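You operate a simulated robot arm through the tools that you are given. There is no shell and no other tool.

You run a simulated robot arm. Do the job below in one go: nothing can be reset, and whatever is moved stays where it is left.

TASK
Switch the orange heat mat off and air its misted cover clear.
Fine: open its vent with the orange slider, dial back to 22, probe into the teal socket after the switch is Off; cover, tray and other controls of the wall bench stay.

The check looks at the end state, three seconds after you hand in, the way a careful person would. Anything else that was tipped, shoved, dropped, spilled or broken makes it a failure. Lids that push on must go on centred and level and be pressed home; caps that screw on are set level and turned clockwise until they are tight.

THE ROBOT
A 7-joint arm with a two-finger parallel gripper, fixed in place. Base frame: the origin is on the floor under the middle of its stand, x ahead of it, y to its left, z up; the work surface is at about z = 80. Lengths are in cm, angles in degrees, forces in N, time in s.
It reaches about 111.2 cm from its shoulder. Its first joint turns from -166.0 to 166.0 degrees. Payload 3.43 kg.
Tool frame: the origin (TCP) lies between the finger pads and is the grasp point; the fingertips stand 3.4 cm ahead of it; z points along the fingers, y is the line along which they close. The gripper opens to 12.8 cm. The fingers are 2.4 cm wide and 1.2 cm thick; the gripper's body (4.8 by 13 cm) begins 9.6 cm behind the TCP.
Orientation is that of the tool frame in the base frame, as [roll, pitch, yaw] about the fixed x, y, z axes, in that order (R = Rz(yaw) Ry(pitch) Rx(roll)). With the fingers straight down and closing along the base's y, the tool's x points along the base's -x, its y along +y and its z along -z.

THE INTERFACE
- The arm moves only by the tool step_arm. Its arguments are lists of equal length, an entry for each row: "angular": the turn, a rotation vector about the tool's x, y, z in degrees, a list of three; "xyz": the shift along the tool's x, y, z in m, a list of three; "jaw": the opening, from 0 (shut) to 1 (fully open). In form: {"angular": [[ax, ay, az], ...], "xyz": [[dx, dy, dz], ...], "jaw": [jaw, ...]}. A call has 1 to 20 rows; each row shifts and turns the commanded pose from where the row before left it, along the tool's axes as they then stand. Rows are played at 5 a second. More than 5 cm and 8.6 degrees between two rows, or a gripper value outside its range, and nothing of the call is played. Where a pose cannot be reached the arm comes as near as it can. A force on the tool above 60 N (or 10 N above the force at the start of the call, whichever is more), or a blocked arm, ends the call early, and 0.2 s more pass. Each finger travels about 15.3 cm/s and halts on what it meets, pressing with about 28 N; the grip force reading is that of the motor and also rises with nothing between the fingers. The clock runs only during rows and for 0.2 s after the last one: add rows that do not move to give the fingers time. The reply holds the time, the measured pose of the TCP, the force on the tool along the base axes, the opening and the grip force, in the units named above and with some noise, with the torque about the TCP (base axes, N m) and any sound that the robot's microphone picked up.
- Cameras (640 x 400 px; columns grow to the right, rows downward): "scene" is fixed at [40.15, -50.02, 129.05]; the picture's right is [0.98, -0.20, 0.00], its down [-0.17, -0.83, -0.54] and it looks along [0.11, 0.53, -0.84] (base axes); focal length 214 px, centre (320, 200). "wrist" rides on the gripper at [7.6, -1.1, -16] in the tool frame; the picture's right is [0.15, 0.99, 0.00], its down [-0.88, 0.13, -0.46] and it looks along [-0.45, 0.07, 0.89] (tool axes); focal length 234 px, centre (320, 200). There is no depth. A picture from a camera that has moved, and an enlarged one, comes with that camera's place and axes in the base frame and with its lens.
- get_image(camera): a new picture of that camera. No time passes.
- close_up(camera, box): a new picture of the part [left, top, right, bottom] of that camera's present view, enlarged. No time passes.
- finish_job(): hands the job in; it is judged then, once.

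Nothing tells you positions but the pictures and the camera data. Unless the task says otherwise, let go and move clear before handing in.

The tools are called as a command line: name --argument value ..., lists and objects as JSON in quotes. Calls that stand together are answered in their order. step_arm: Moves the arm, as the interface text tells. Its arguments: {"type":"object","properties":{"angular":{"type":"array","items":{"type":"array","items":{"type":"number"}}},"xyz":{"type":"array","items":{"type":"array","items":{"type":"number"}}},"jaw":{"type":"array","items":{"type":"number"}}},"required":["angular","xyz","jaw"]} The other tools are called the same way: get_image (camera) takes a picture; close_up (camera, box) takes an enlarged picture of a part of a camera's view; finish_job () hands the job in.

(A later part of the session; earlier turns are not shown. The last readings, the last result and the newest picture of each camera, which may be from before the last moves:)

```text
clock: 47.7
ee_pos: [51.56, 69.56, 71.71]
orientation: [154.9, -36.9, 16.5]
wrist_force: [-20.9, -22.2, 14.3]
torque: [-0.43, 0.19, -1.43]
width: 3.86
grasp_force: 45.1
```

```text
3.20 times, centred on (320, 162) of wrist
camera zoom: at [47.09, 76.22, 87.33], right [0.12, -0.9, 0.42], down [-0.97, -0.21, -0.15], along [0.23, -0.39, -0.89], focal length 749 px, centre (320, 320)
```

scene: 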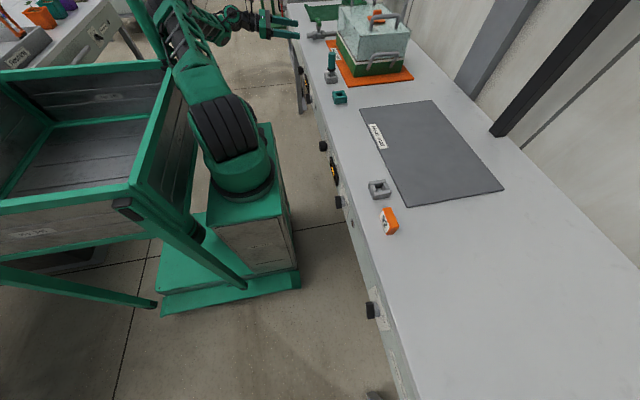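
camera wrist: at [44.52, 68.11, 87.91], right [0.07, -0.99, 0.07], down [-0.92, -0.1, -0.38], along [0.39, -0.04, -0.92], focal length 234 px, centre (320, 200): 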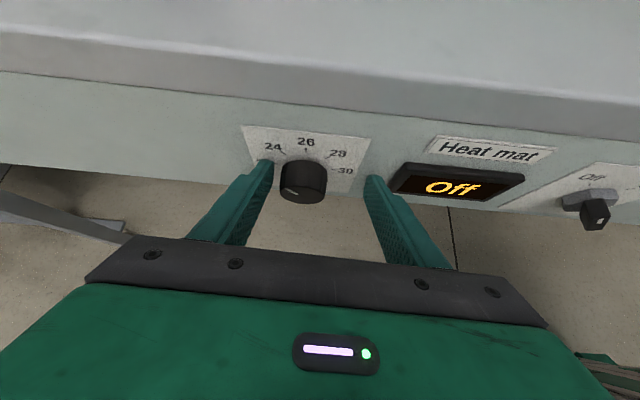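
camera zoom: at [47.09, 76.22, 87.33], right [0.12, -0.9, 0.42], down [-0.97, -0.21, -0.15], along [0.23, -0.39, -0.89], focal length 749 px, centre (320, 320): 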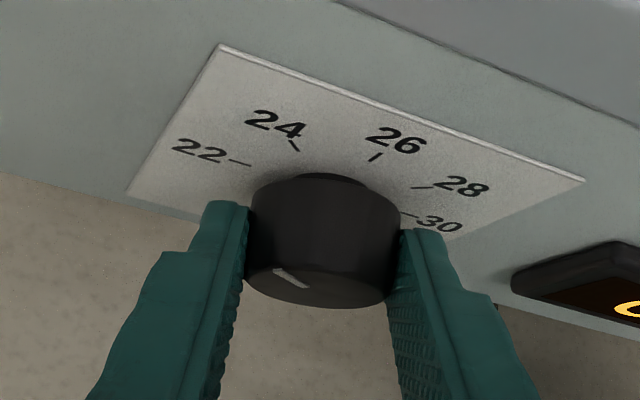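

The pointer looks about at 22 and the load has risen a little, possibly an end stop. I'll release and back out to check.

step_arm --angular '[[0, 0, 0], [0, 0, 0], [0, 0, 0], [0, 0, 0], [0, 0, 0], [0, 0, 0]]' --xyz '[[0, 0, 0], [0, 0, 0], [0, 0, -0.015], [0, 0, -0.02], [0, 0, -0.02], [0, 0, 0]]' --jaw '[0.35, 0.55, 0.6, 0.6, 0.6, 0.6]'

get_image --camera "wrist"

close_up --camera "wrist" --box '[220, 100, 420, 225]'

```text
clock: 49.1
ee_pos: [47.99, 71.18, 75.65]
orientation: [155.1, -36.9, 16.6]
wrist_force: [-0.1, 0.2, -0.5]
torque: [-0.01, 0.03, 0.02]
width: 7.68
grasp_force: 0.0
```

```text
taken
camera wrist: at [43.49, 77.82, 91.36], right [0.13, -0.9, 0.42], down [-0.97, -0.21, -0.15], along [0.23, -0.39, -0.89], focal length 234 px, centre (320, 200)
```

wrist: 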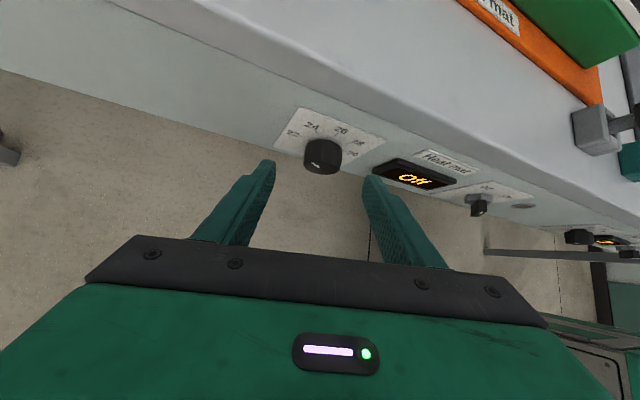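

```text
3.20 times, centred on (320, 162) of wrist
camera zoom: at [43.49, 77.82, 91.36], right [0.13, -0.9, 0.42], down [-0.97, -0.21, -0.15], along [0.23, -0.39, -0.89], focal length 749 px, centre (320, 320)
```

zoom: 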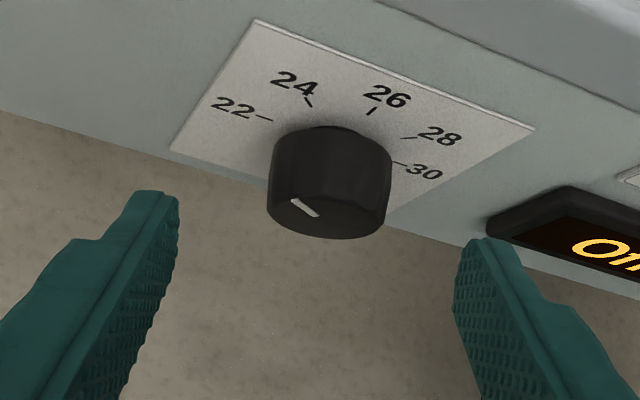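

close_up --camera "wrist" --box '[285, 105, 365, 155]'

close_up --camera "wrist" --box '[290, 135, 354, 175]'

```text
8.00 times, centred on (325, 130) of wrist
camera zoom: at [43.49, 77.82, 91.36], right [0.13, -0.9, 0.42], down [-0.97, -0.21, -0.15], along [0.23, -0.39, -0.89], focal length 1873 px, centre (280, 760)
```

zoom: 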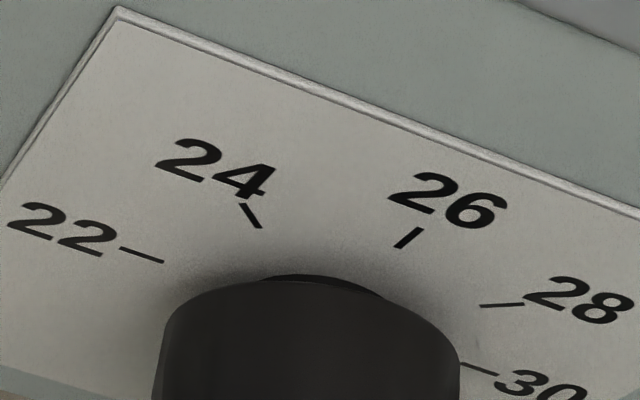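

```text
10.00 times, centred on (322, 155) of wrist
camera zoom: at [43.49, 77.82, 91.36], right [0.13, -0.9, 0.42], down [-0.97, -0.21, -0.15], along [0.23, -0.39, -0.89], focal length 2342 px, centre (300, 650)
```

zoom: 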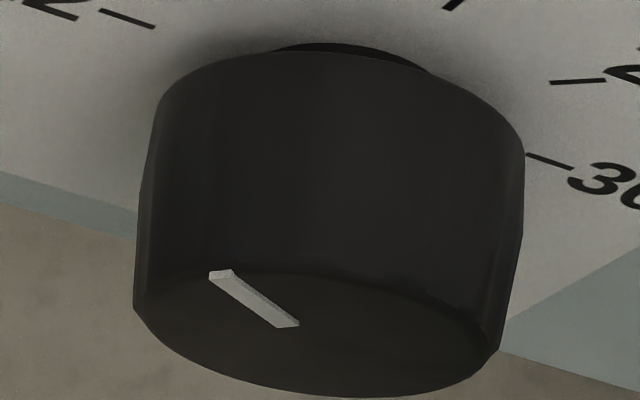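

I can't read the dial reliably from this steep angle, so I'll move back to the earlier vantage point where it reads well.

step_arm --angular '[[0, 0, 0], [0, 0, 0], [4.87, 0.1, 4.07], [4.87, 0.1, 4.07], [4.87, 0.1, 4.07], [0, 0, 0]]' --xyz '[[-0.0109, 0.0235, -0.0188], [-0.0109, 0.0235, -0.0188], [0, 0, 0], [0, 0, 0], [0, 0, 0], [0, 0, 0]]' --jaw '[0.6, 0.6, 0.6, 0.6, 0.6, 0.6]'

get_image --camera "wrist"

close_up --camera "wrist" --box '[240, 85, 400, 185]'

```text
clock: 50.7
ee_pos: [50.43, 65.24, 77.34]
orientation: [177.6, -40.5, -2.9]
wrist_force: [0.6, 0.0, 0.0]
torque: [0.01, 0.05, -0.04]
width: 7.66
grasp_force: 0.1
stopped in row 6: the arm was blocked; the commanded pose is now the measured one
```

```text
taken
camera wrist: at [46.04, 67.09, 94.29], right [0.03, -0.99, 0.13], down [-0.97, -0.06, -0.22], along [0.23, -0.12, -0.97], focal length 234 px, centre (320, 200)
```

wrist: 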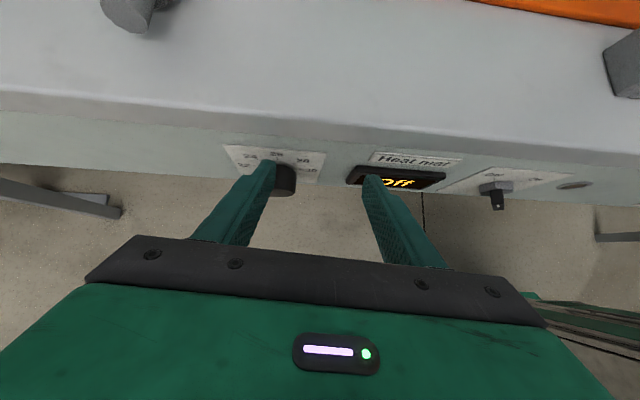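

```text
4.00 times, centred on (320, 135) of wrist
camera zoom: at [46.04, 67.09, 94.29], right [0.03, -0.99, 0.13], down [-0.97, -0.06, -0.22], along [0.23, -0.12, -0.97], focal length 937 px, centre (320, 460)
```

zoom: 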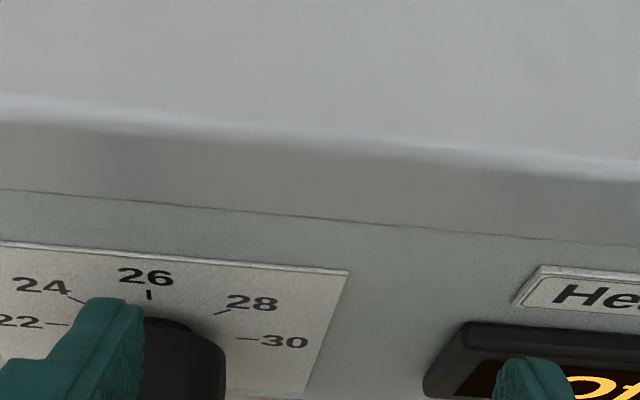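

get_image --camera "scene"

close_up --camera "scene" --box '[110, 0, 310, 125]'

close_up --camera "scene" --box '[260, 40, 340, 90]'

```text
taken
```

scene: 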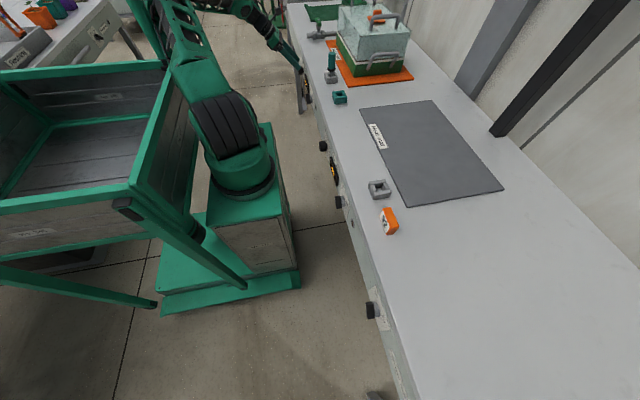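

```text
3.20 times, centred on (210, 62) of scene
camera zoom: at [40.15, -50.02, 129.05], right [0.98, -0.2, 0.0], down [-0.17, -0.83, -0.54], along [0.11, 0.53, -0.84], focal length 686 px, centre (672, 640)
```

zoom: 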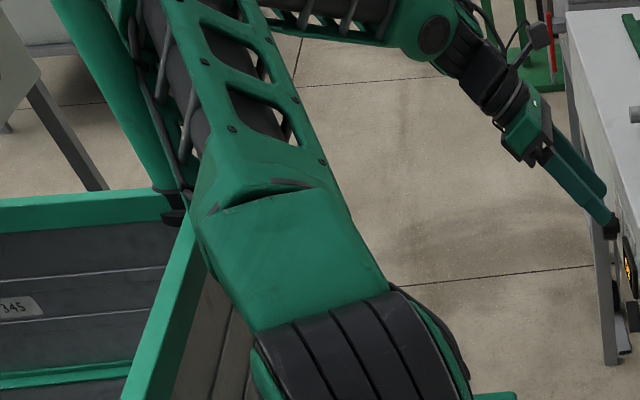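

```text
8.00 times, centred on (300, 65) of scene
camera zoom: at [40.15, -50.02, 129.05], right [0.98, -0.2, 0.0], down [-0.17, -0.83, -0.54], along [0.11, 0.53, -0.84], focal length 1716 px, centre (480, 1280)
```

zoom: 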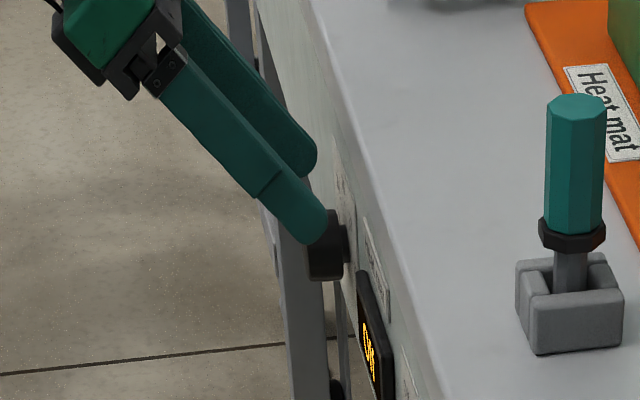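

The elbow is leaning toward the post again. I'll lift the hand straight up to reset the arm's posture before coming back.

step_arm --angular '[[0, 0, 0], [0, 0, 0], [0, 0, 0], [0, 0, 0], [0, 0, 0], [0, 0, 0], [0, 0, 0], [0, 0, 0]]' --xyz '[[0.026, 0.001, -0.0304], [0.026, 0.001, -0.0304], [0.026, 0.001, -0.0304], [0.026, 0.001, -0.0304], [0.026, 0.02, -0.0304], [0.026, 0.02, -0.0304], [0.026, 0.02, -0.0304], [0, 0, 0]]' --jaw '[0.6, 0.6, 0.6, 0.6, 0.6, 0.6, 0.6, 0.6]'

get_image --camera "scene"

get_image --camera "wrist"

```text
clock: 52.5
ee_pos: [58.36, 54.83, 104.19]
orientation: [174.1, -43.3, -10.2]
wrist_force: [-0.6, -0.8, 0.7]
torque: [0.0, 0.05, 0.03]
width: 7.69
grasp_force: 0.1
stopped in row 8: the arm was blocked; the commanded pose is now the measured one
```

```text
taken
```

scene: 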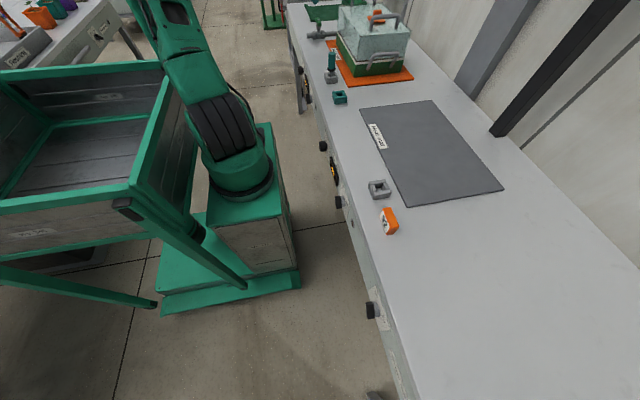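

```text
taken
camera wrist: at [53.53, 58.27, 120.88], right [-0.14, -0.97, 0.18], down [-0.96, 0.09, -0.26], along [0.24, -0.21, -0.95], focal length 234 px, centre (320, 200)
```

wrist: 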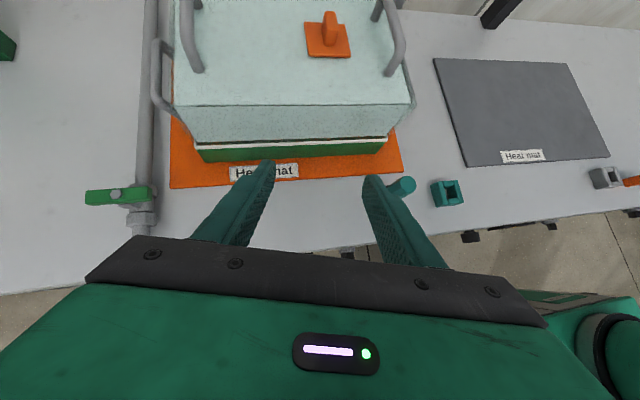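

I'll turn the hand vertical here, raising it a little. That relaxes the elbow and is the posture I need for the slider and probe.

step_arm --angular '[[1.58, -7.11, -1.99], [1.58, -7.11, -1.99], [1.58, -7.11, -1.99], [1.58, -7.11, -1.99], [1.58, -7.11, -1.99], [1.58, -7.11, -1.99], [0, 0, 0]]' --xyz '[[0.008, 0, -0.01], [0.006, 0, -0.012], [0.004, 0, -0.014], [0.002, 0, -0.015], [0, 0, -0.015], [0, 0, -0.015], [0, 0, 0]]' --jaw '[0.6, 0.6, 0.6, 0.6, 0.6, 0.6, 0.6]'

get_image --camera "scene"

get_image --camera "wrist"

```text
clock: 54.1
ee_pos: [54.25, 56.21, 113.38]
orientation: [-179.7, -0.2, 2.0]
wrist_force: [0.9, -0.1, -0.8]
torque: [0.0, 0.04, 0.0]
width: 7.7
grasp_force: 0.0
```

```text
taken
```

scene: 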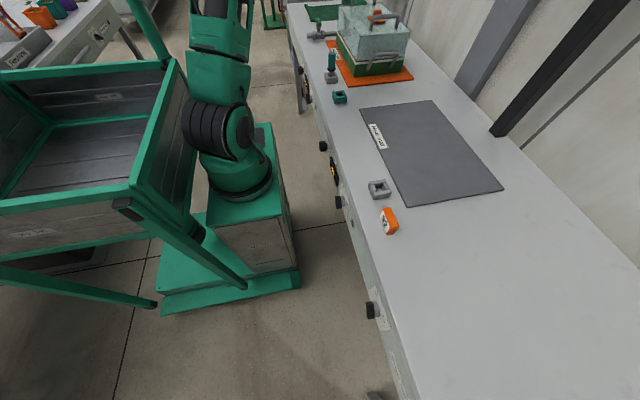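

```text
taken
camera wrist: at [61.62, 57.37, 129.32], right [0.18, -0.98, 0.0], down [-0.88, -0.16, 0.45], along [-0.45, -0.08, -0.89], focal length 234 px, centre (320, 200)
```

wrist: 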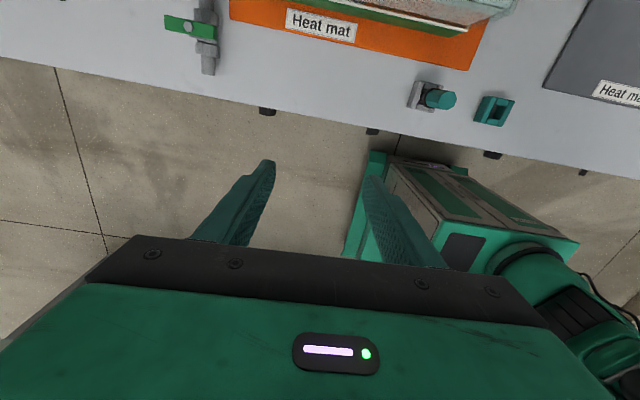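

The arm is free now with the hand vertical. I'll study the slider on the cover before choosing how to move it.

close_up --camera "scene" --box '[330, 0, 420, 56]'

step_arm --angular '[[0, 0, 0], [0, 0, 0], [0, 0, 0], [0, 0, 0], [0, 0, 0], [0, 0, 0]]' --xyz '[[0.03, 0.01, -0.01], [0.04, 0.01, -0.01], [0.04, 0.01, -0.005], [0.04, 0.01, 0], [0.04, 0.01, 0], [0, 0, 0]]' --jaw '[0.6, 0.6, 0.6, 0.6, 0.6, 0.6]'

get_image --camera "wrist"

```text
7.11 times, centred on (375, 28) of scene
camera zoom: at [40.15, -50.02, 129.05], right [0.98, -0.2, 0.0], down [-0.17, -0.83, -0.54], along [0.11, 0.53, -0.84], focal length 1525 px, centre (-71, 1423)
```

zoom: 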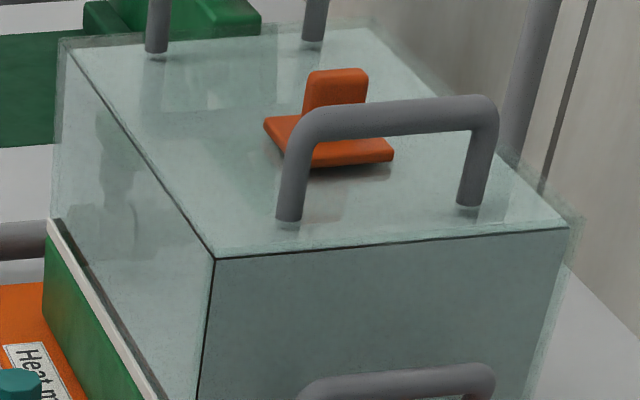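

```text
clock: 55.5
ee_pos: [71.88, 52.02, 115.89]
orientation: [-179.8, -0.2, 1.9]
wrist_force: [0.0, -0.4, 0.8]
torque: [0.01, -0.02, 0.03]
width: 7.69
grasp_force: 0.0
out of reach, approached as far as the arm can: row 5
```

```text
taken
camera wrist: at [79.45, 53.21, 131.78], right [0.18, -0.98, 0.0], down [-0.88, -0.16, 0.45], along [-0.45, -0.08, -0.89], focal length 234 px, centre (320, 200)
```

wrist: 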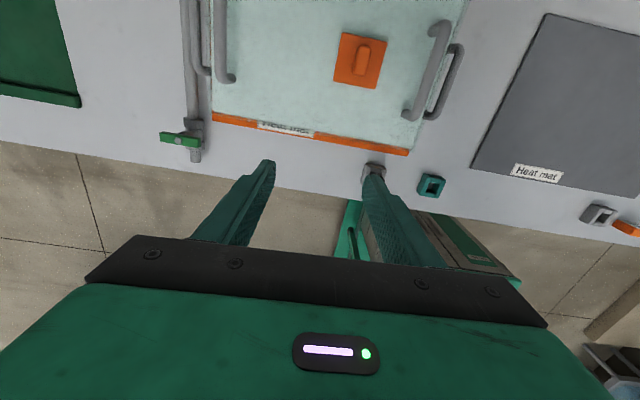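

close_up --camera "wrist" --box '[200, 0, 480, 175]'

close_up --camera "wrist" --box '[310, 10, 430, 85]'

```text
2.29 times, centred on (340, 88) of wrist
camera zoom: at [79.45, 53.21, 131.78], right [0.18, -0.98, 0.0], down [-0.88, -0.16, 0.45], along [-0.45, -0.08, -0.89], focal length 535 px, centre (274, 457)
```

zoom: 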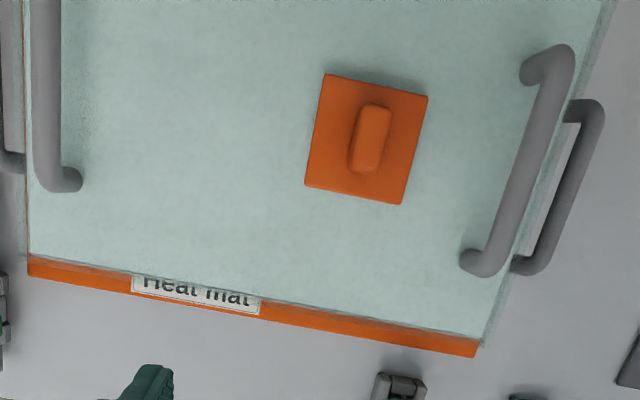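

```text
5.33 times, centred on (370, 48) of wrist
camera zoom: at [79.45, 53.21, 131.78], right [0.18, -0.98, 0.0], down [-0.88, -0.16, 0.45], along [-0.45, -0.08, -0.89], focal length 1249 px, centre (53, 1013)
```

zoom: 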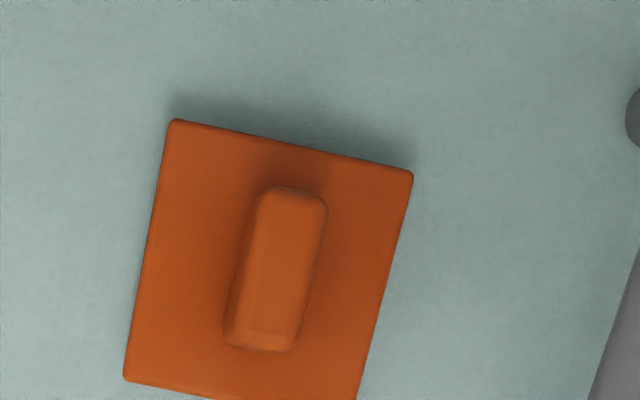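

The slider tab is thin along y, so it slides along y; its centre is near (82.5, 48.4) with the tab top at z≈99.7. I'll narrow the jaws to stay clear of the cover handles and approach above it.

step_arm --angular '[[0, 0, 0], [0, 0, 0], [0, 0, 0], [0, 0, 0], [0, 0, 0]]' --xyz '[[0.02, 0.009, 0.03], [0.026, 0.009, 0.025], [0.03, 0.009, 0.02], [0.03, 0.009, 0.015], [0, 0, 0]]' --jaw '[0.4, 0.4, 0.4, 0.4, 0.4]'

get_image --camera "wrist"

get_image --camera "scene"

```text
clock: 56.7
ee_pos: [82.55, 49.05, 106.58]
orientation: [-179.8, -0.2, 2.1]
wrist_force: [0.4, 0.0, -0.7]
torque: [-0.02, 0.03, -0.06]
width: 5.11
grasp_force: 0.1
```

```text
taken
camera wrist: at [90.0, 50.15, 122.61], right [0.18, -0.98, 0.0], down [-0.88, -0.16, 0.45], along [-0.45, -0.08, -0.89], focal length 234 px, centre (320, 200)
```

wrist: 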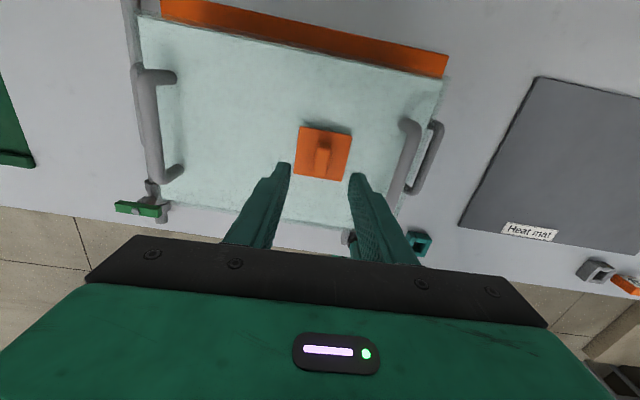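

```text
taken
```

scene: 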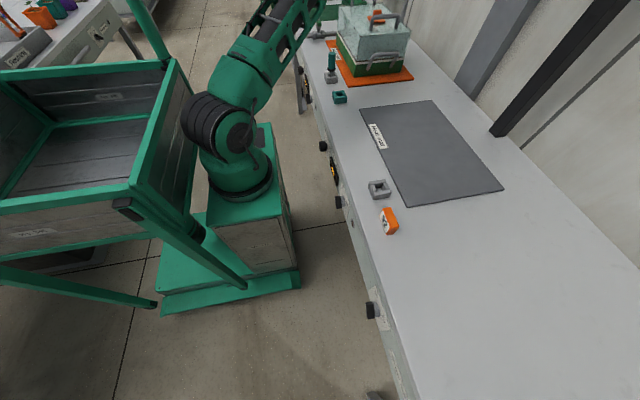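

The tab lies about 1 cm further in x and is laterally centred. I'll descend around it.

step_arm --angular '[[0, 0, 0], [0, 0, 0], [0, 0, 0], [0, 0, 0]]' --xyz '[[0.009, 0.001, 0.015], [0, 0, 0.015], [0, 0, 0.012], [0, 0, 0]]' --jaw '[0.4, 0.4, 0.4, 0.4]'

close_up --camera "wrist" --box '[220, 60, 440, 197]'

close_up --camera "scene" --box '[320, 0, 420, 62]'

```text
clock: 57.7
ee_pos: [83.13, 48.59, 102.28]
orientation: [-179.8, -0.1, 2.0]
wrist_force: [0.4, 0.3, 0.1]
torque: [-0.01, -0.01, -0.01]
width: 5.12
grasp_force: 0.1
out of reach, approached as far as the arm can: row 1
```

```text
2.91 times, centred on (330, 128) of wrist
camera zoom: at [90.58, 49.85, 118.19], right [0.18, -0.98, 0.0], down [-0.88, -0.16, 0.45], along [-0.45, -0.08, -0.89], focal length 681 px, centre (291, 408)
```

zoom: 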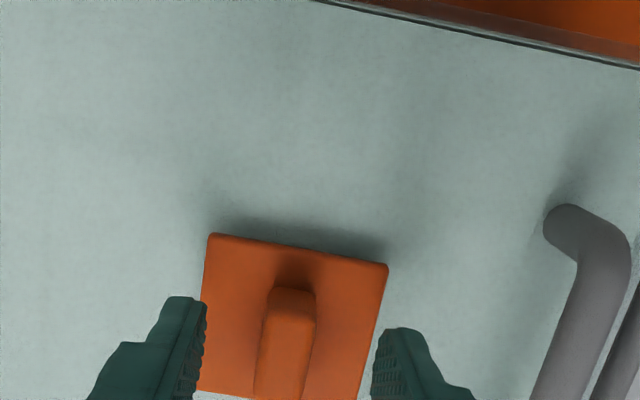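

```text
6.40 times, centred on (370, 31) of scene
camera zoom: at [40.15, -50.02, 129.05], right [0.98, -0.2, 0.0], down [-0.17, -0.83, -0.54], along [0.11, 0.53, -0.84], focal length 1373 px, centre (0, 1282)
```

zoom: 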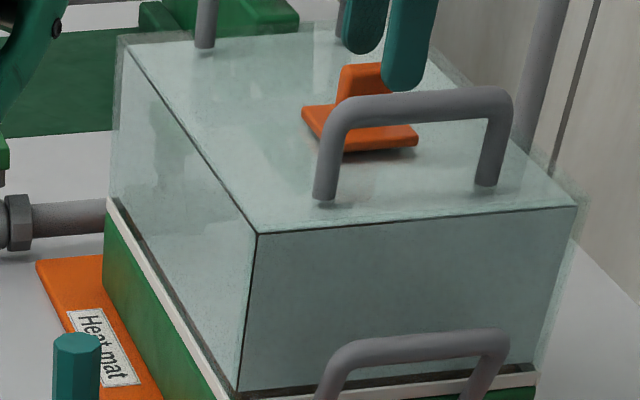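

step_arm --angular '[[0, 0, 0], [0, 0, 0], [0, 0, 0], [0, 0, 0], [0, 0, 0]]' --xyz '[[0, -0.001, 0.005], [0, 0, 0.005], [0, 0, 0], [0, 0, 0], [0, 0, 0]]' --jaw '[0.4, 0.4, 0.25, 0.1, 0.05]'

close_up --camera "wrist" --box '[220, 60, 440, 197]'

close_up --camera "scene" --box '[320, 0, 420, 62]'

```text
clock: 58.9
ee_pos: [83.06, 48.77, 101.13]
orientation: [-179.8, -0.2, 1.9]
wrist_force: [-0.9, 0.5, 0.9]
torque: [-0.21, -0.26, -0.36]
width: 1.49
grasp_force: 27.6
```

```text
2.91 times, centred on (330, 128) of wrist
camera zoom: at [90.54, 49.85, 117.11], right [0.18, -0.98, 0.0], down [-0.88, -0.16, 0.45], along [-0.45, -0.08, -0.89], focal length 681 px, centre (291, 408)
```

zoom: 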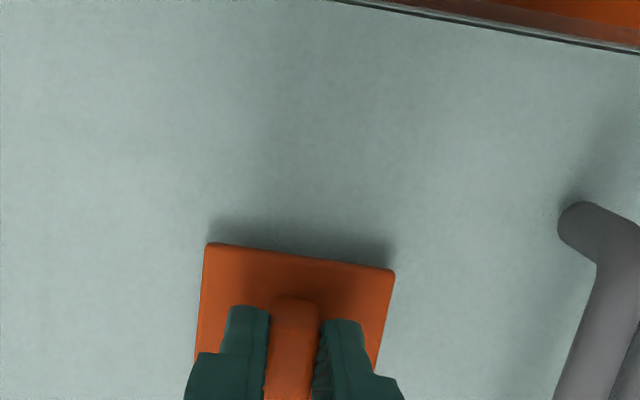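

```text
6.40 times, centred on (370, 31) of scene
camera zoom: at [40.15, -50.02, 129.05], right [0.98, -0.2, 0.0], down [-0.17, -0.83, -0.54], along [0.11, 0.53, -0.84], focal length 1373 px, centre (0, 1282)
```

zoom: 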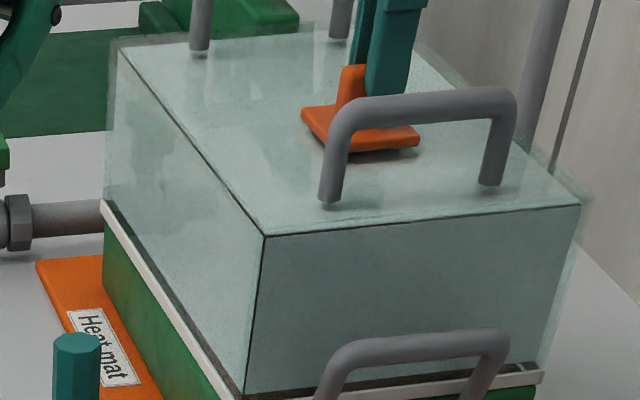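

The tab is gripped, though the cover shifted a few millimetres as the fingers squared up, so I must be gentle. I'll try a small 0.8 cm slide toward +y and check that only the slider moves.

step_arm --angular '[[0, 0, 0], [0, 0, 0], [0, 0, 0]]' --xyz '[[0, -0.004, 0], [0, -0.004, 0], [0, 0, 0]]' --jaw '[0.05, 0.05, 0.05]'

close_up --camera "wrist" --box '[220, 60, 440, 197]'

close_up --camera "scene" --box '[320, 0, 420, 62]'

```text
clock: 59.7
ee_pos: [83.14, 49.41, 101.16]
orientation: [-179.7, -0.2, 2.0]
wrist_force: [0.3, 0.1, 6.4]
torque: [-0.23, 0.05, -0.42]
width: 1.47
grasp_force: 28.3
```

```text
2.91 times, centred on (330, 128) of wrist
camera zoom: at [90.51, 50.59, 117.11], right [0.18, -0.98, 0.0], down [-0.88, -0.16, 0.45], along [-0.45, -0.08, -0.89], focal length 681 px, centre (291, 408)
```

zoom: 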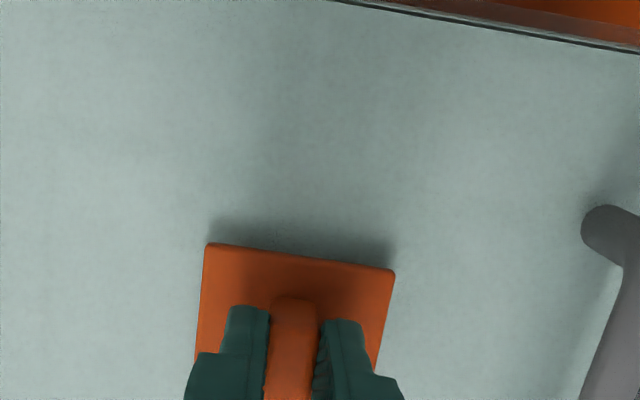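

```text
6.40 times, centred on (370, 31) of scene
camera zoom: at [40.15, -50.02, 129.05], right [0.98, -0.2, 0.0], down [-0.17, -0.83, -0.54], along [0.11, 0.53, -0.84], focal length 1373 px, centre (0, 1282)
```

zoom: 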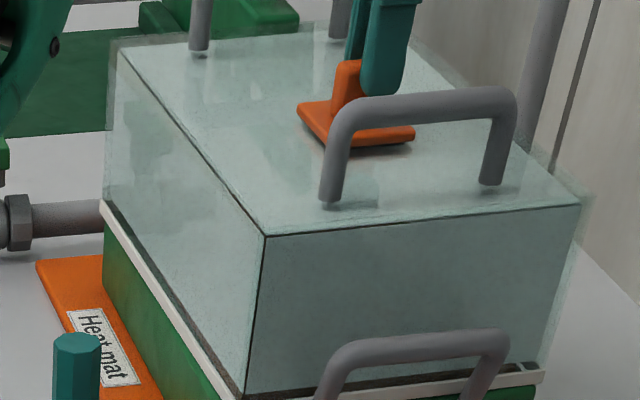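

The slider moves freely toward +y while the cover stays put. I'll continue in small steps and watch the force.

step_arm --angular '[[0, 0, 0], [0, 0, 0], [0, 0, 0], [0, 0, 0]]' --xyz '[[0, -0.005, -0.0005], [0, -0.005, 0], [0, -0.005, 0], [0, 0, 0]]' --jaw '[0.05, 0.05, 0.05, 0.05]'

close_up --camera "scene" --box '[320, 0, 420, 62]'

close_up --camera "wrist" --box '[220, 60, 440, 197]'

```text
clock: 60.7
ee_pos: [83.11, 51.13, 101.37]
orientation: [-179.8, -0.2, 2.0]
wrist_force: [-0.2, 0.2, 0.7]
torque: [-0.04, 0.02, 0.04]
width: 1.5
grasp_force: 27.9
```

```text
6.40 times, centred on (370, 31) of scene
camera zoom: at [40.15, -50.02, 129.05], right [0.98, -0.2, 0.0], down [-0.17, -0.83, -0.54], along [0.11, 0.53, -0.84], focal length 1373 px, centre (0, 1282)
```

zoom: 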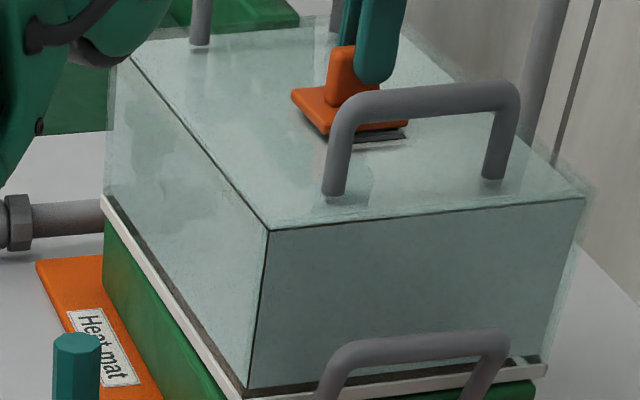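

```text
2.91 times, centred on (330, 128) of wrist
camera zoom: at [90.65, 52.32, 117.31], right [0.18, -0.98, 0.0], down [-0.88, -0.16, 0.45], along [-0.45, -0.08, -0.89], focal length 681 px, centre (291, 408)
```

zoom: 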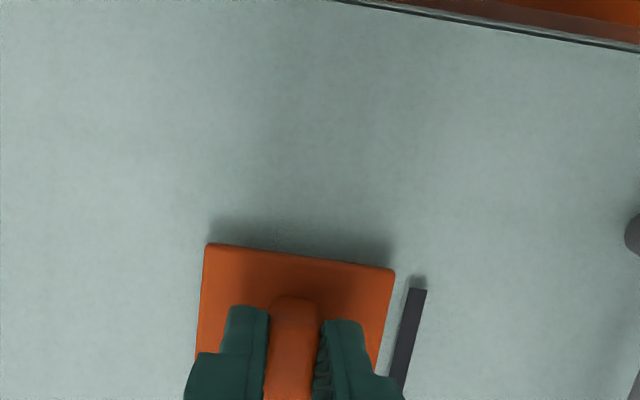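

A dark vent slot is opening, but the cover may have shifted slightly. I'll check the cover's fit on the tray closely.

close_up --camera "scene" --box '[325, 20, 425, 82]'

get_image --camera "wrist"

```text
6.40 times, centred on (375, 51) of scene
camera zoom: at [40.15, -50.02, 129.05], right [0.98, -0.2, 0.0], down [-0.17, -0.83, -0.54], along [0.11, 0.53, -0.84], focal length 1373 px, centre (-32, 1154)
```

zoom: 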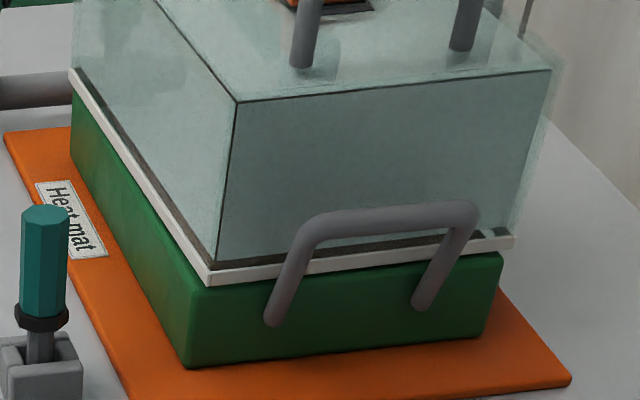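

```text
taken
camera wrist: at [90.65, 52.32, 117.31], right [0.18, -0.98, 0.0], down [-0.88, -0.16, 0.45], along [-0.45, -0.08, -0.89], focal length 234 px, centre (320, 200)
```

wrist: 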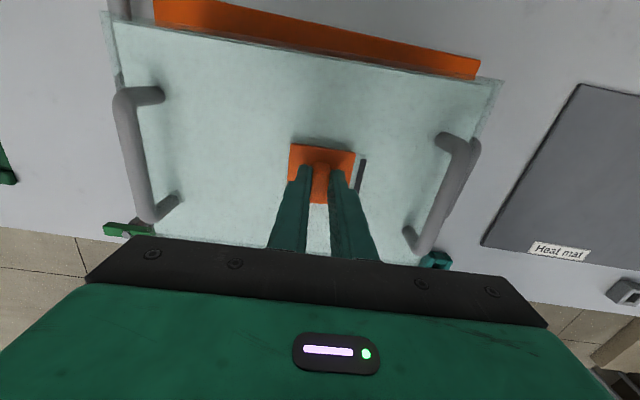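

The slider pulls the cover slightly when I lift, so I'll press down a few newtons while continuing the slide in small steps.

step_arm --angular '[[0, 0, 0], [0, 0, 0]]' --xyz '[[0, 0, 0.002], [0, 0, 0]]' --jaw '[0.05, 0.05]'

close_up --camera "scene" --box '[325, 20, 425, 82]'

```text
clock: 61.3
ee_pos: [83.13, 51.07, 101.14]
orientation: [-179.8, -0.3, 2.0]
wrist_force: [-1.1, -0.7, 0.7]
torque: [-0.03, 0.37, -0.04]
width: 1.48
grasp_force: 27.4
```

```text
6.40 times, centred on (375, 51) of scene
camera zoom: at [40.15, -50.02, 129.05], right [0.98, -0.2, 0.0], down [-0.17, -0.83, -0.54], along [0.11, 0.53, -0.84], focal length 1373 px, centre (-32, 1154)
```

zoom: 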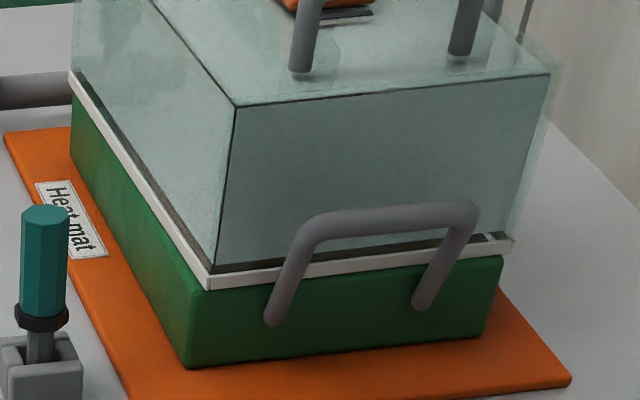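

The white rim is part of the cover, and it rotated about 2° with my gripper's yaw. I'll rotate the gripper back by 2° while holding the tab to restore the cover's alignment, then compare.

step_arm --angular '[[0, 0, 1], [0, 0, 1], [0, 0, 0]]' --xyz '[[0, 0, 0.0005], [0, 0, 0.0005], [0, 0, 0]]' --jaw '[0.05, 0.05, 0.05]'

close_up --camera "scene" --box '[325, 20, 425, 82]'

close_up --camera "scene" --box '[320, 0, 420, 62]'

```text
clock: 62.1
ee_pos: [83.02, 50.96, 101.15]
orientation: [-179.6, -0.1, 0.0]
wrist_force: [0.8, -0.4, 9.6]
torque: [-0.07, 0.04, 0.59]
width: 1.54
grasp_force: 28.7
```

```text
6.40 times, centred on (375, 51) of scene
camera zoom: at [40.15, -50.02, 129.05], right [0.98, -0.2, 0.0], down [-0.17, -0.83, -0.54], along [0.11, 0.53, -0.84], focal length 1373 px, centre (-32, 1154)
```

zoom: 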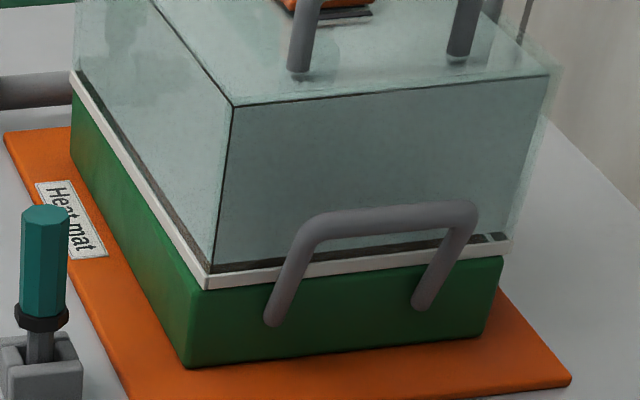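

```text
6.40 times, centred on (370, 31) of scene
camera zoom: at [40.15, -50.02, 129.05], right [0.98, -0.2, 0.0], down [-0.17, -0.83, -0.54], along [0.11, 0.53, -0.84], focal length 1373 px, centre (0, 1282)
```

zoom: 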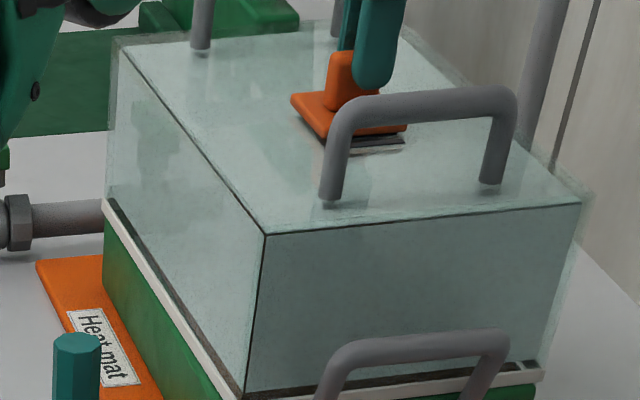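

The cover is back in line and seated, within a few millimetres of where it was. I'll continue opening the slider while pressing lightly.

step_arm --angular '[[0, 0, 0], [0, 0, 0], [0, 0, 0], [0, 0, 0]]' --xyz '[[0, -0.004, 0], [0, -0.004, 0], [0, -0.004, 0], [0, 0, 0]]' --jaw '[0.05, 0.05, 0.05, 0.05]'

close_up --camera "scene" --box '[320, 0, 420, 62]'

close_up --camera "wrist" --box '[220, 60, 440, 197]'

```text
clock: 63.1
ee_pos: [82.69, 52.01, 101.0]
orientation: [-179.8, -0.3, -0.1]
wrist_force: [9.7, -0.5, 15.2]
torque: [-0.07, -0.29, 0.25]
width: 1.51
grasp_force: 27.8
out of reach, approached as far as the arm can: row 3
```

```text
6.40 times, centred on (370, 31) of scene
camera zoom: at [40.15, -50.02, 129.05], right [0.98, -0.2, 0.0], down [-0.17, -0.83, -0.54], along [0.11, 0.53, -0.84], focal length 1373 px, centre (0, 1282)
```

zoom: 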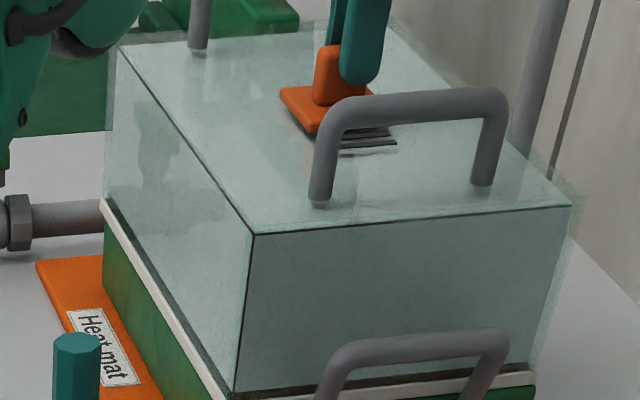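

```text
2.91 times, centred on (330, 128) of wrist
camera zoom: at [90.16, 52.91, 117.03], right [0.15, -0.99, 0.0], down [-0.88, -0.13, 0.45], along [-0.45, -0.06, -0.89], focal length 681 px, centre (291, 408)
```

zoom: 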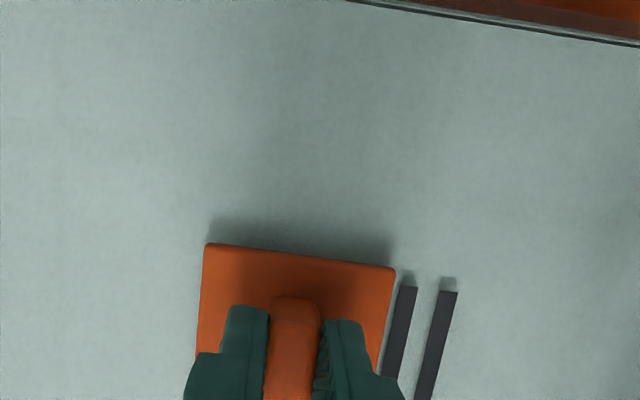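

I've hit the reach limit in this upright pose and it is nudging the cover. I'll let go of the tab, rise a little and tilt the fingers outward by about 16° to gain reach before regripping.

step_arm --angular '[[0, 0, 0], [0, 0, 0], [0, 0, 0], [0, 0, 0], [0, 0, 0], [0, 8, 0], [0, 8, 0], [0, 0, 0]]' --xyz '[[0, 0, 0], [0, 0, 0], [0, 0, -0.01], [0, 0, -0.02], [0, 0, -0.01], [0, 0, 0], [0, 0, 0], [0, 0, 0]]' --jaw '[0.2, 0.25, 0.3, 0.35, 0.35, 0.35, 0.35, 0.35]'

close_up --camera "scene" --box '[320, 0, 420, 62]'

get_image --camera "wrist"

```text
clock: 64.9
ee_pos: [82.04, 50.44, 104.43]
orientation: [-179.7, -16.3, 0.0]
wrist_force: [0.4, -0.5, 0.8]
torque: [0.01, -0.01, 0.0]
width: 4.5
grasp_force: 0.0
out of reach, approached as far as the arm can: row 3, 4, 5
```

```text
6.40 times, centred on (370, 31) of scene
camera zoom: at [40.15, -50.02, 129.05], right [0.98, -0.2, 0.0], down [-0.17, -0.83, -0.54], along [0.11, 0.53, -0.84], focal length 1373 px, centre (0, 1282)
```

zoom: 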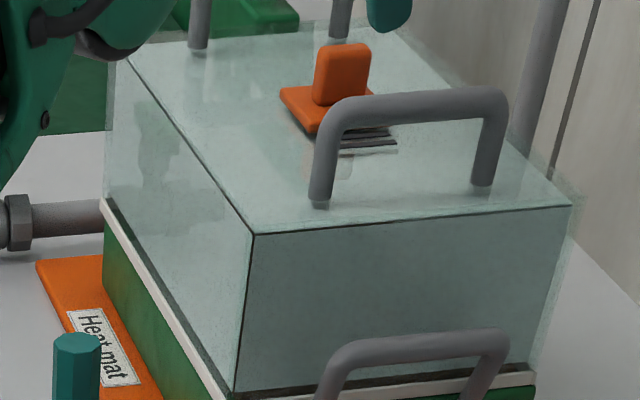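

```text
taken
camera wrist: at [84.74, 51.36, 121.75], right [0.14, -0.99, 0.04], down [-0.97, -0.13, 0.19], along [-0.18, -0.06, -0.98], focal length 234 px, centre (320, 200)
```

wrist: 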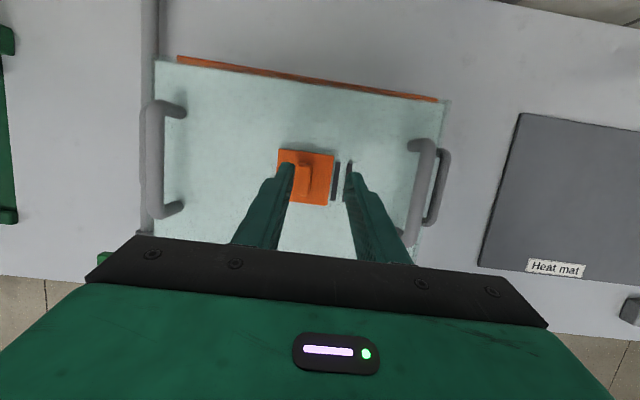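

The vent slots are showing and the cover is within a few millimetres of its place. From here I'll push the tab with closed fingertips from its −y side, which disturbs the cover less than gripping.

step_arm --angular '[[0, 0, 0], [0, 0, 0], [0, 0, 0], [0, 0, 0], [0, 0, 0], [0, 0, 0]]' --xyz '[[0.003, 0.007, 0], [0, 0.006, 0], [0, 0, 0], [-0.0044, 0, 0.015], [-0.0043, 0, 0.0145], [0, 0, 0]]' --jaw '[0.1, 0, 0, 0, 0, 0]'

get_image --camera "wrist"

close_up --camera "scene" --box '[320, 0, 420, 62]'

```text
clock: 66.3
ee_pos: [82.29, 48.97, 101.34]
orientation: [-179.7, -16.2, 0.0]
wrist_force: [0.1, -0.3, -0.7]
torque: [-0.06, 0.02, -0.01]
width: 0.0
grasp_force: 27.5
```

```text
taken
camera wrist: at [85.15, 49.9, 118.71], right [0.14, -0.99, 0.04], down [-0.97, -0.13, 0.19], along [-0.18, -0.06, -0.98], focal length 234 px, centre (320, 200)
```

wrist: 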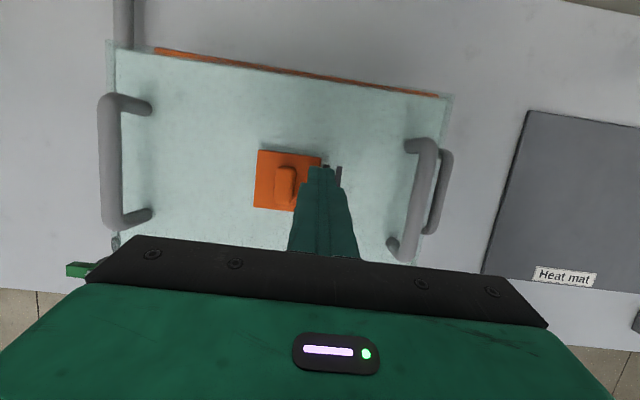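

```text
6.40 times, centred on (370, 31) of scene
camera zoom: at [40.15, -50.02, 129.05], right [0.98, -0.2, 0.0], down [-0.17, -0.83, -0.54], along [0.11, 0.53, -0.84], focal length 1373 px, centre (0, 1282)
```

zoom: 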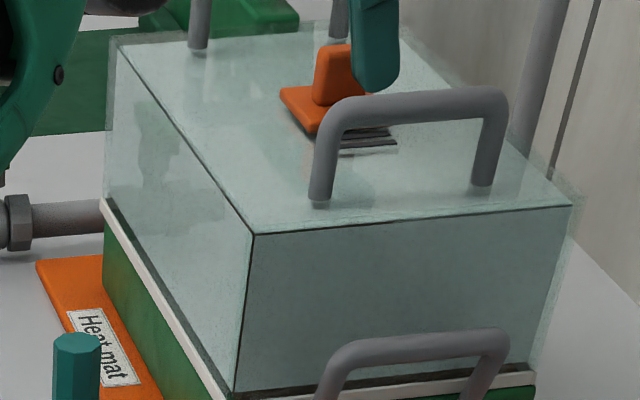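

step_arm --angular '[[0, 0, 0], [0, 0, 0], [0, 0, 0], [0, 0, 0], [0, 0, 0], [0, 0, 0]]' --xyz '[[0, -0.005, 0], [0, -0.005, 0], [0, -0.004, 0], [0, -0.004, 0], [0, -0.004, 0], [0, 0, 0]]' --jaw '[0, 0, 0, 0, 0, 0]'

get_image --camera "wrist"

close_up --camera "scene" --box '[320, 0, 420, 62]'

```text
clock: 67.7
ee_pos: [82.32, 51.19, 101.35]
orientation: [-179.8, -16.1, 0.0]
wrist_force: [0.4, -0.5, -0.7]
torque: [-0.01, -0.03, -0.04]
width: 0.0
grasp_force: 27.9
```

```text
taken
camera wrist: at [85.14, 52.15, 118.71], right [0.14, -0.99, 0.04], down [-0.97, -0.13, 0.19], along [-0.18, -0.06, -0.98], focal length 234 px, centre (320, 200)
```

wrist: 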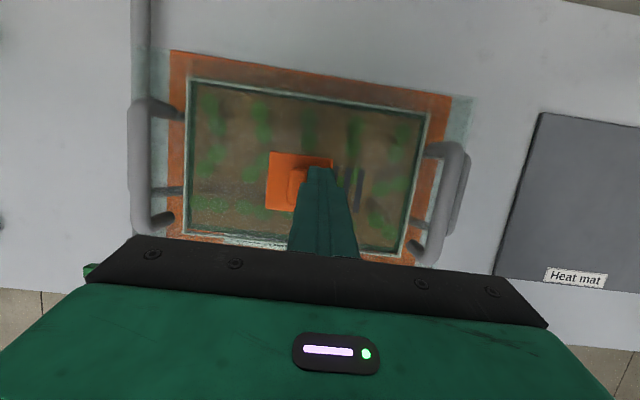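

```text
6.40 times, centred on (370, 31) of scene
camera zoom: at [40.15, -50.02, 129.05], right [0.98, -0.2, 0.0], down [-0.17, -0.83, -0.54], along [0.11, 0.53, -0.84], focal length 1373 px, centre (0, 1282)
```

zoom: 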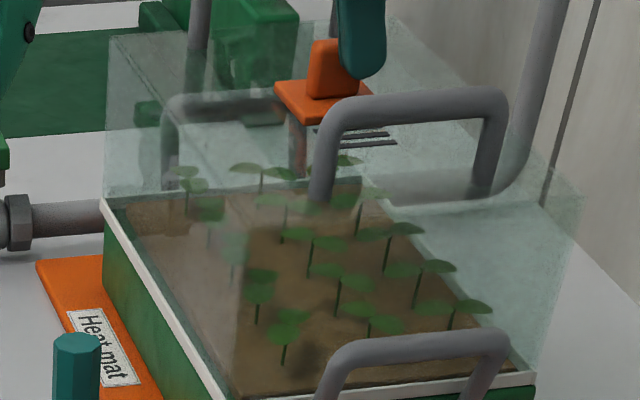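

The cover is clearing and seedlings are showing through. I'll check the vent and keep pushing gently to open it fully.

close_up --camera "wrist" --box '[220, 110, 440, 247]'

step_arm --angular '[[0, 0, 0], [0, 0, 0], [0, 0, 0], [0, 0, 0]]' --xyz '[[0, -0.004, 0], [0, -0.004, 0], [0, -0.004, 0], [0, 0, 0]]' --jaw '[0, 0, 0, 0]'

close_up --camera "wrist" --box '[220, 110, 440, 247]'

close_up --camera "scene" --box '[320, 0, 420, 62]'

```text
2.91 times, centred on (330, 178) of wrist
camera zoom: at [85.14, 52.15, 118.71], right [0.14, -0.99, 0.04], down [-0.97, -0.13, 0.19], along [-0.18, -0.06, -0.98], focal length 681 px, centre (291, 262)
```

zoom: 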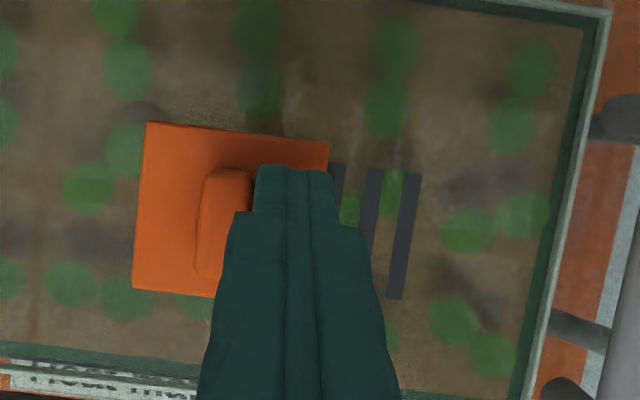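

```text
clock: 68.7
ee_pos: [82.28, 52.72, 101.5]
orientation: [-179.6, -16.3, 0.0]
wrist_force: [-0.4, 0.0, -0.4]
torque: [-0.02, 0.03, -0.02]
width: 0.0
grasp_force: 27.9
```

```text
2.91 times, centred on (330, 178) of wrist
camera zoom: at [85.07, 53.53, 118.81], right [0.14, -0.99, 0.04], down [-0.97, -0.13, 0.19], along [-0.19, -0.06, -0.98], focal length 681 px, centre (291, 262)
```

zoom: 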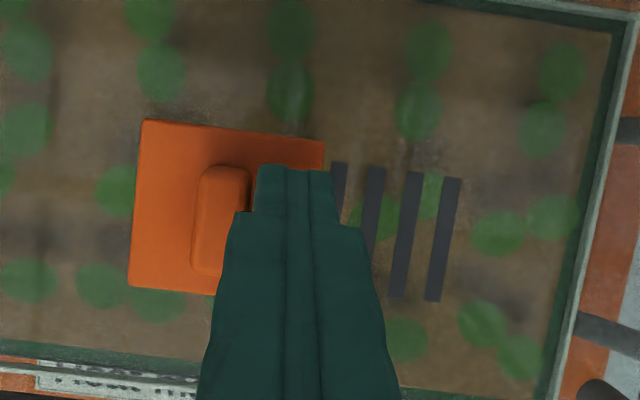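

```text
6.40 times, centred on (370, 31) of scene
camera zoom: at [40.15, -50.02, 129.05], right [0.98, -0.2, 0.0], down [-0.17, -0.83, -0.54], along [0.11, 0.53, -0.84], focal length 1373 px, centre (0, 1282)
```

zoom: 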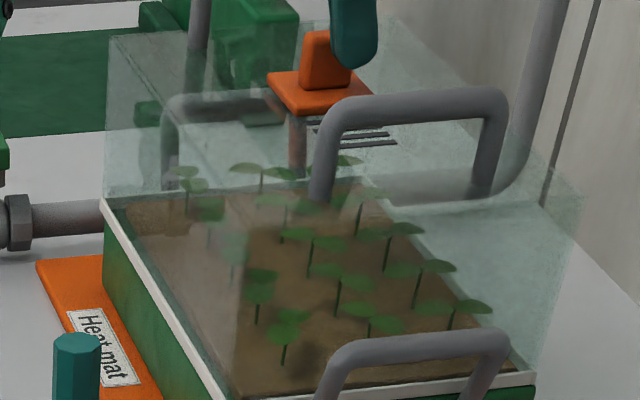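

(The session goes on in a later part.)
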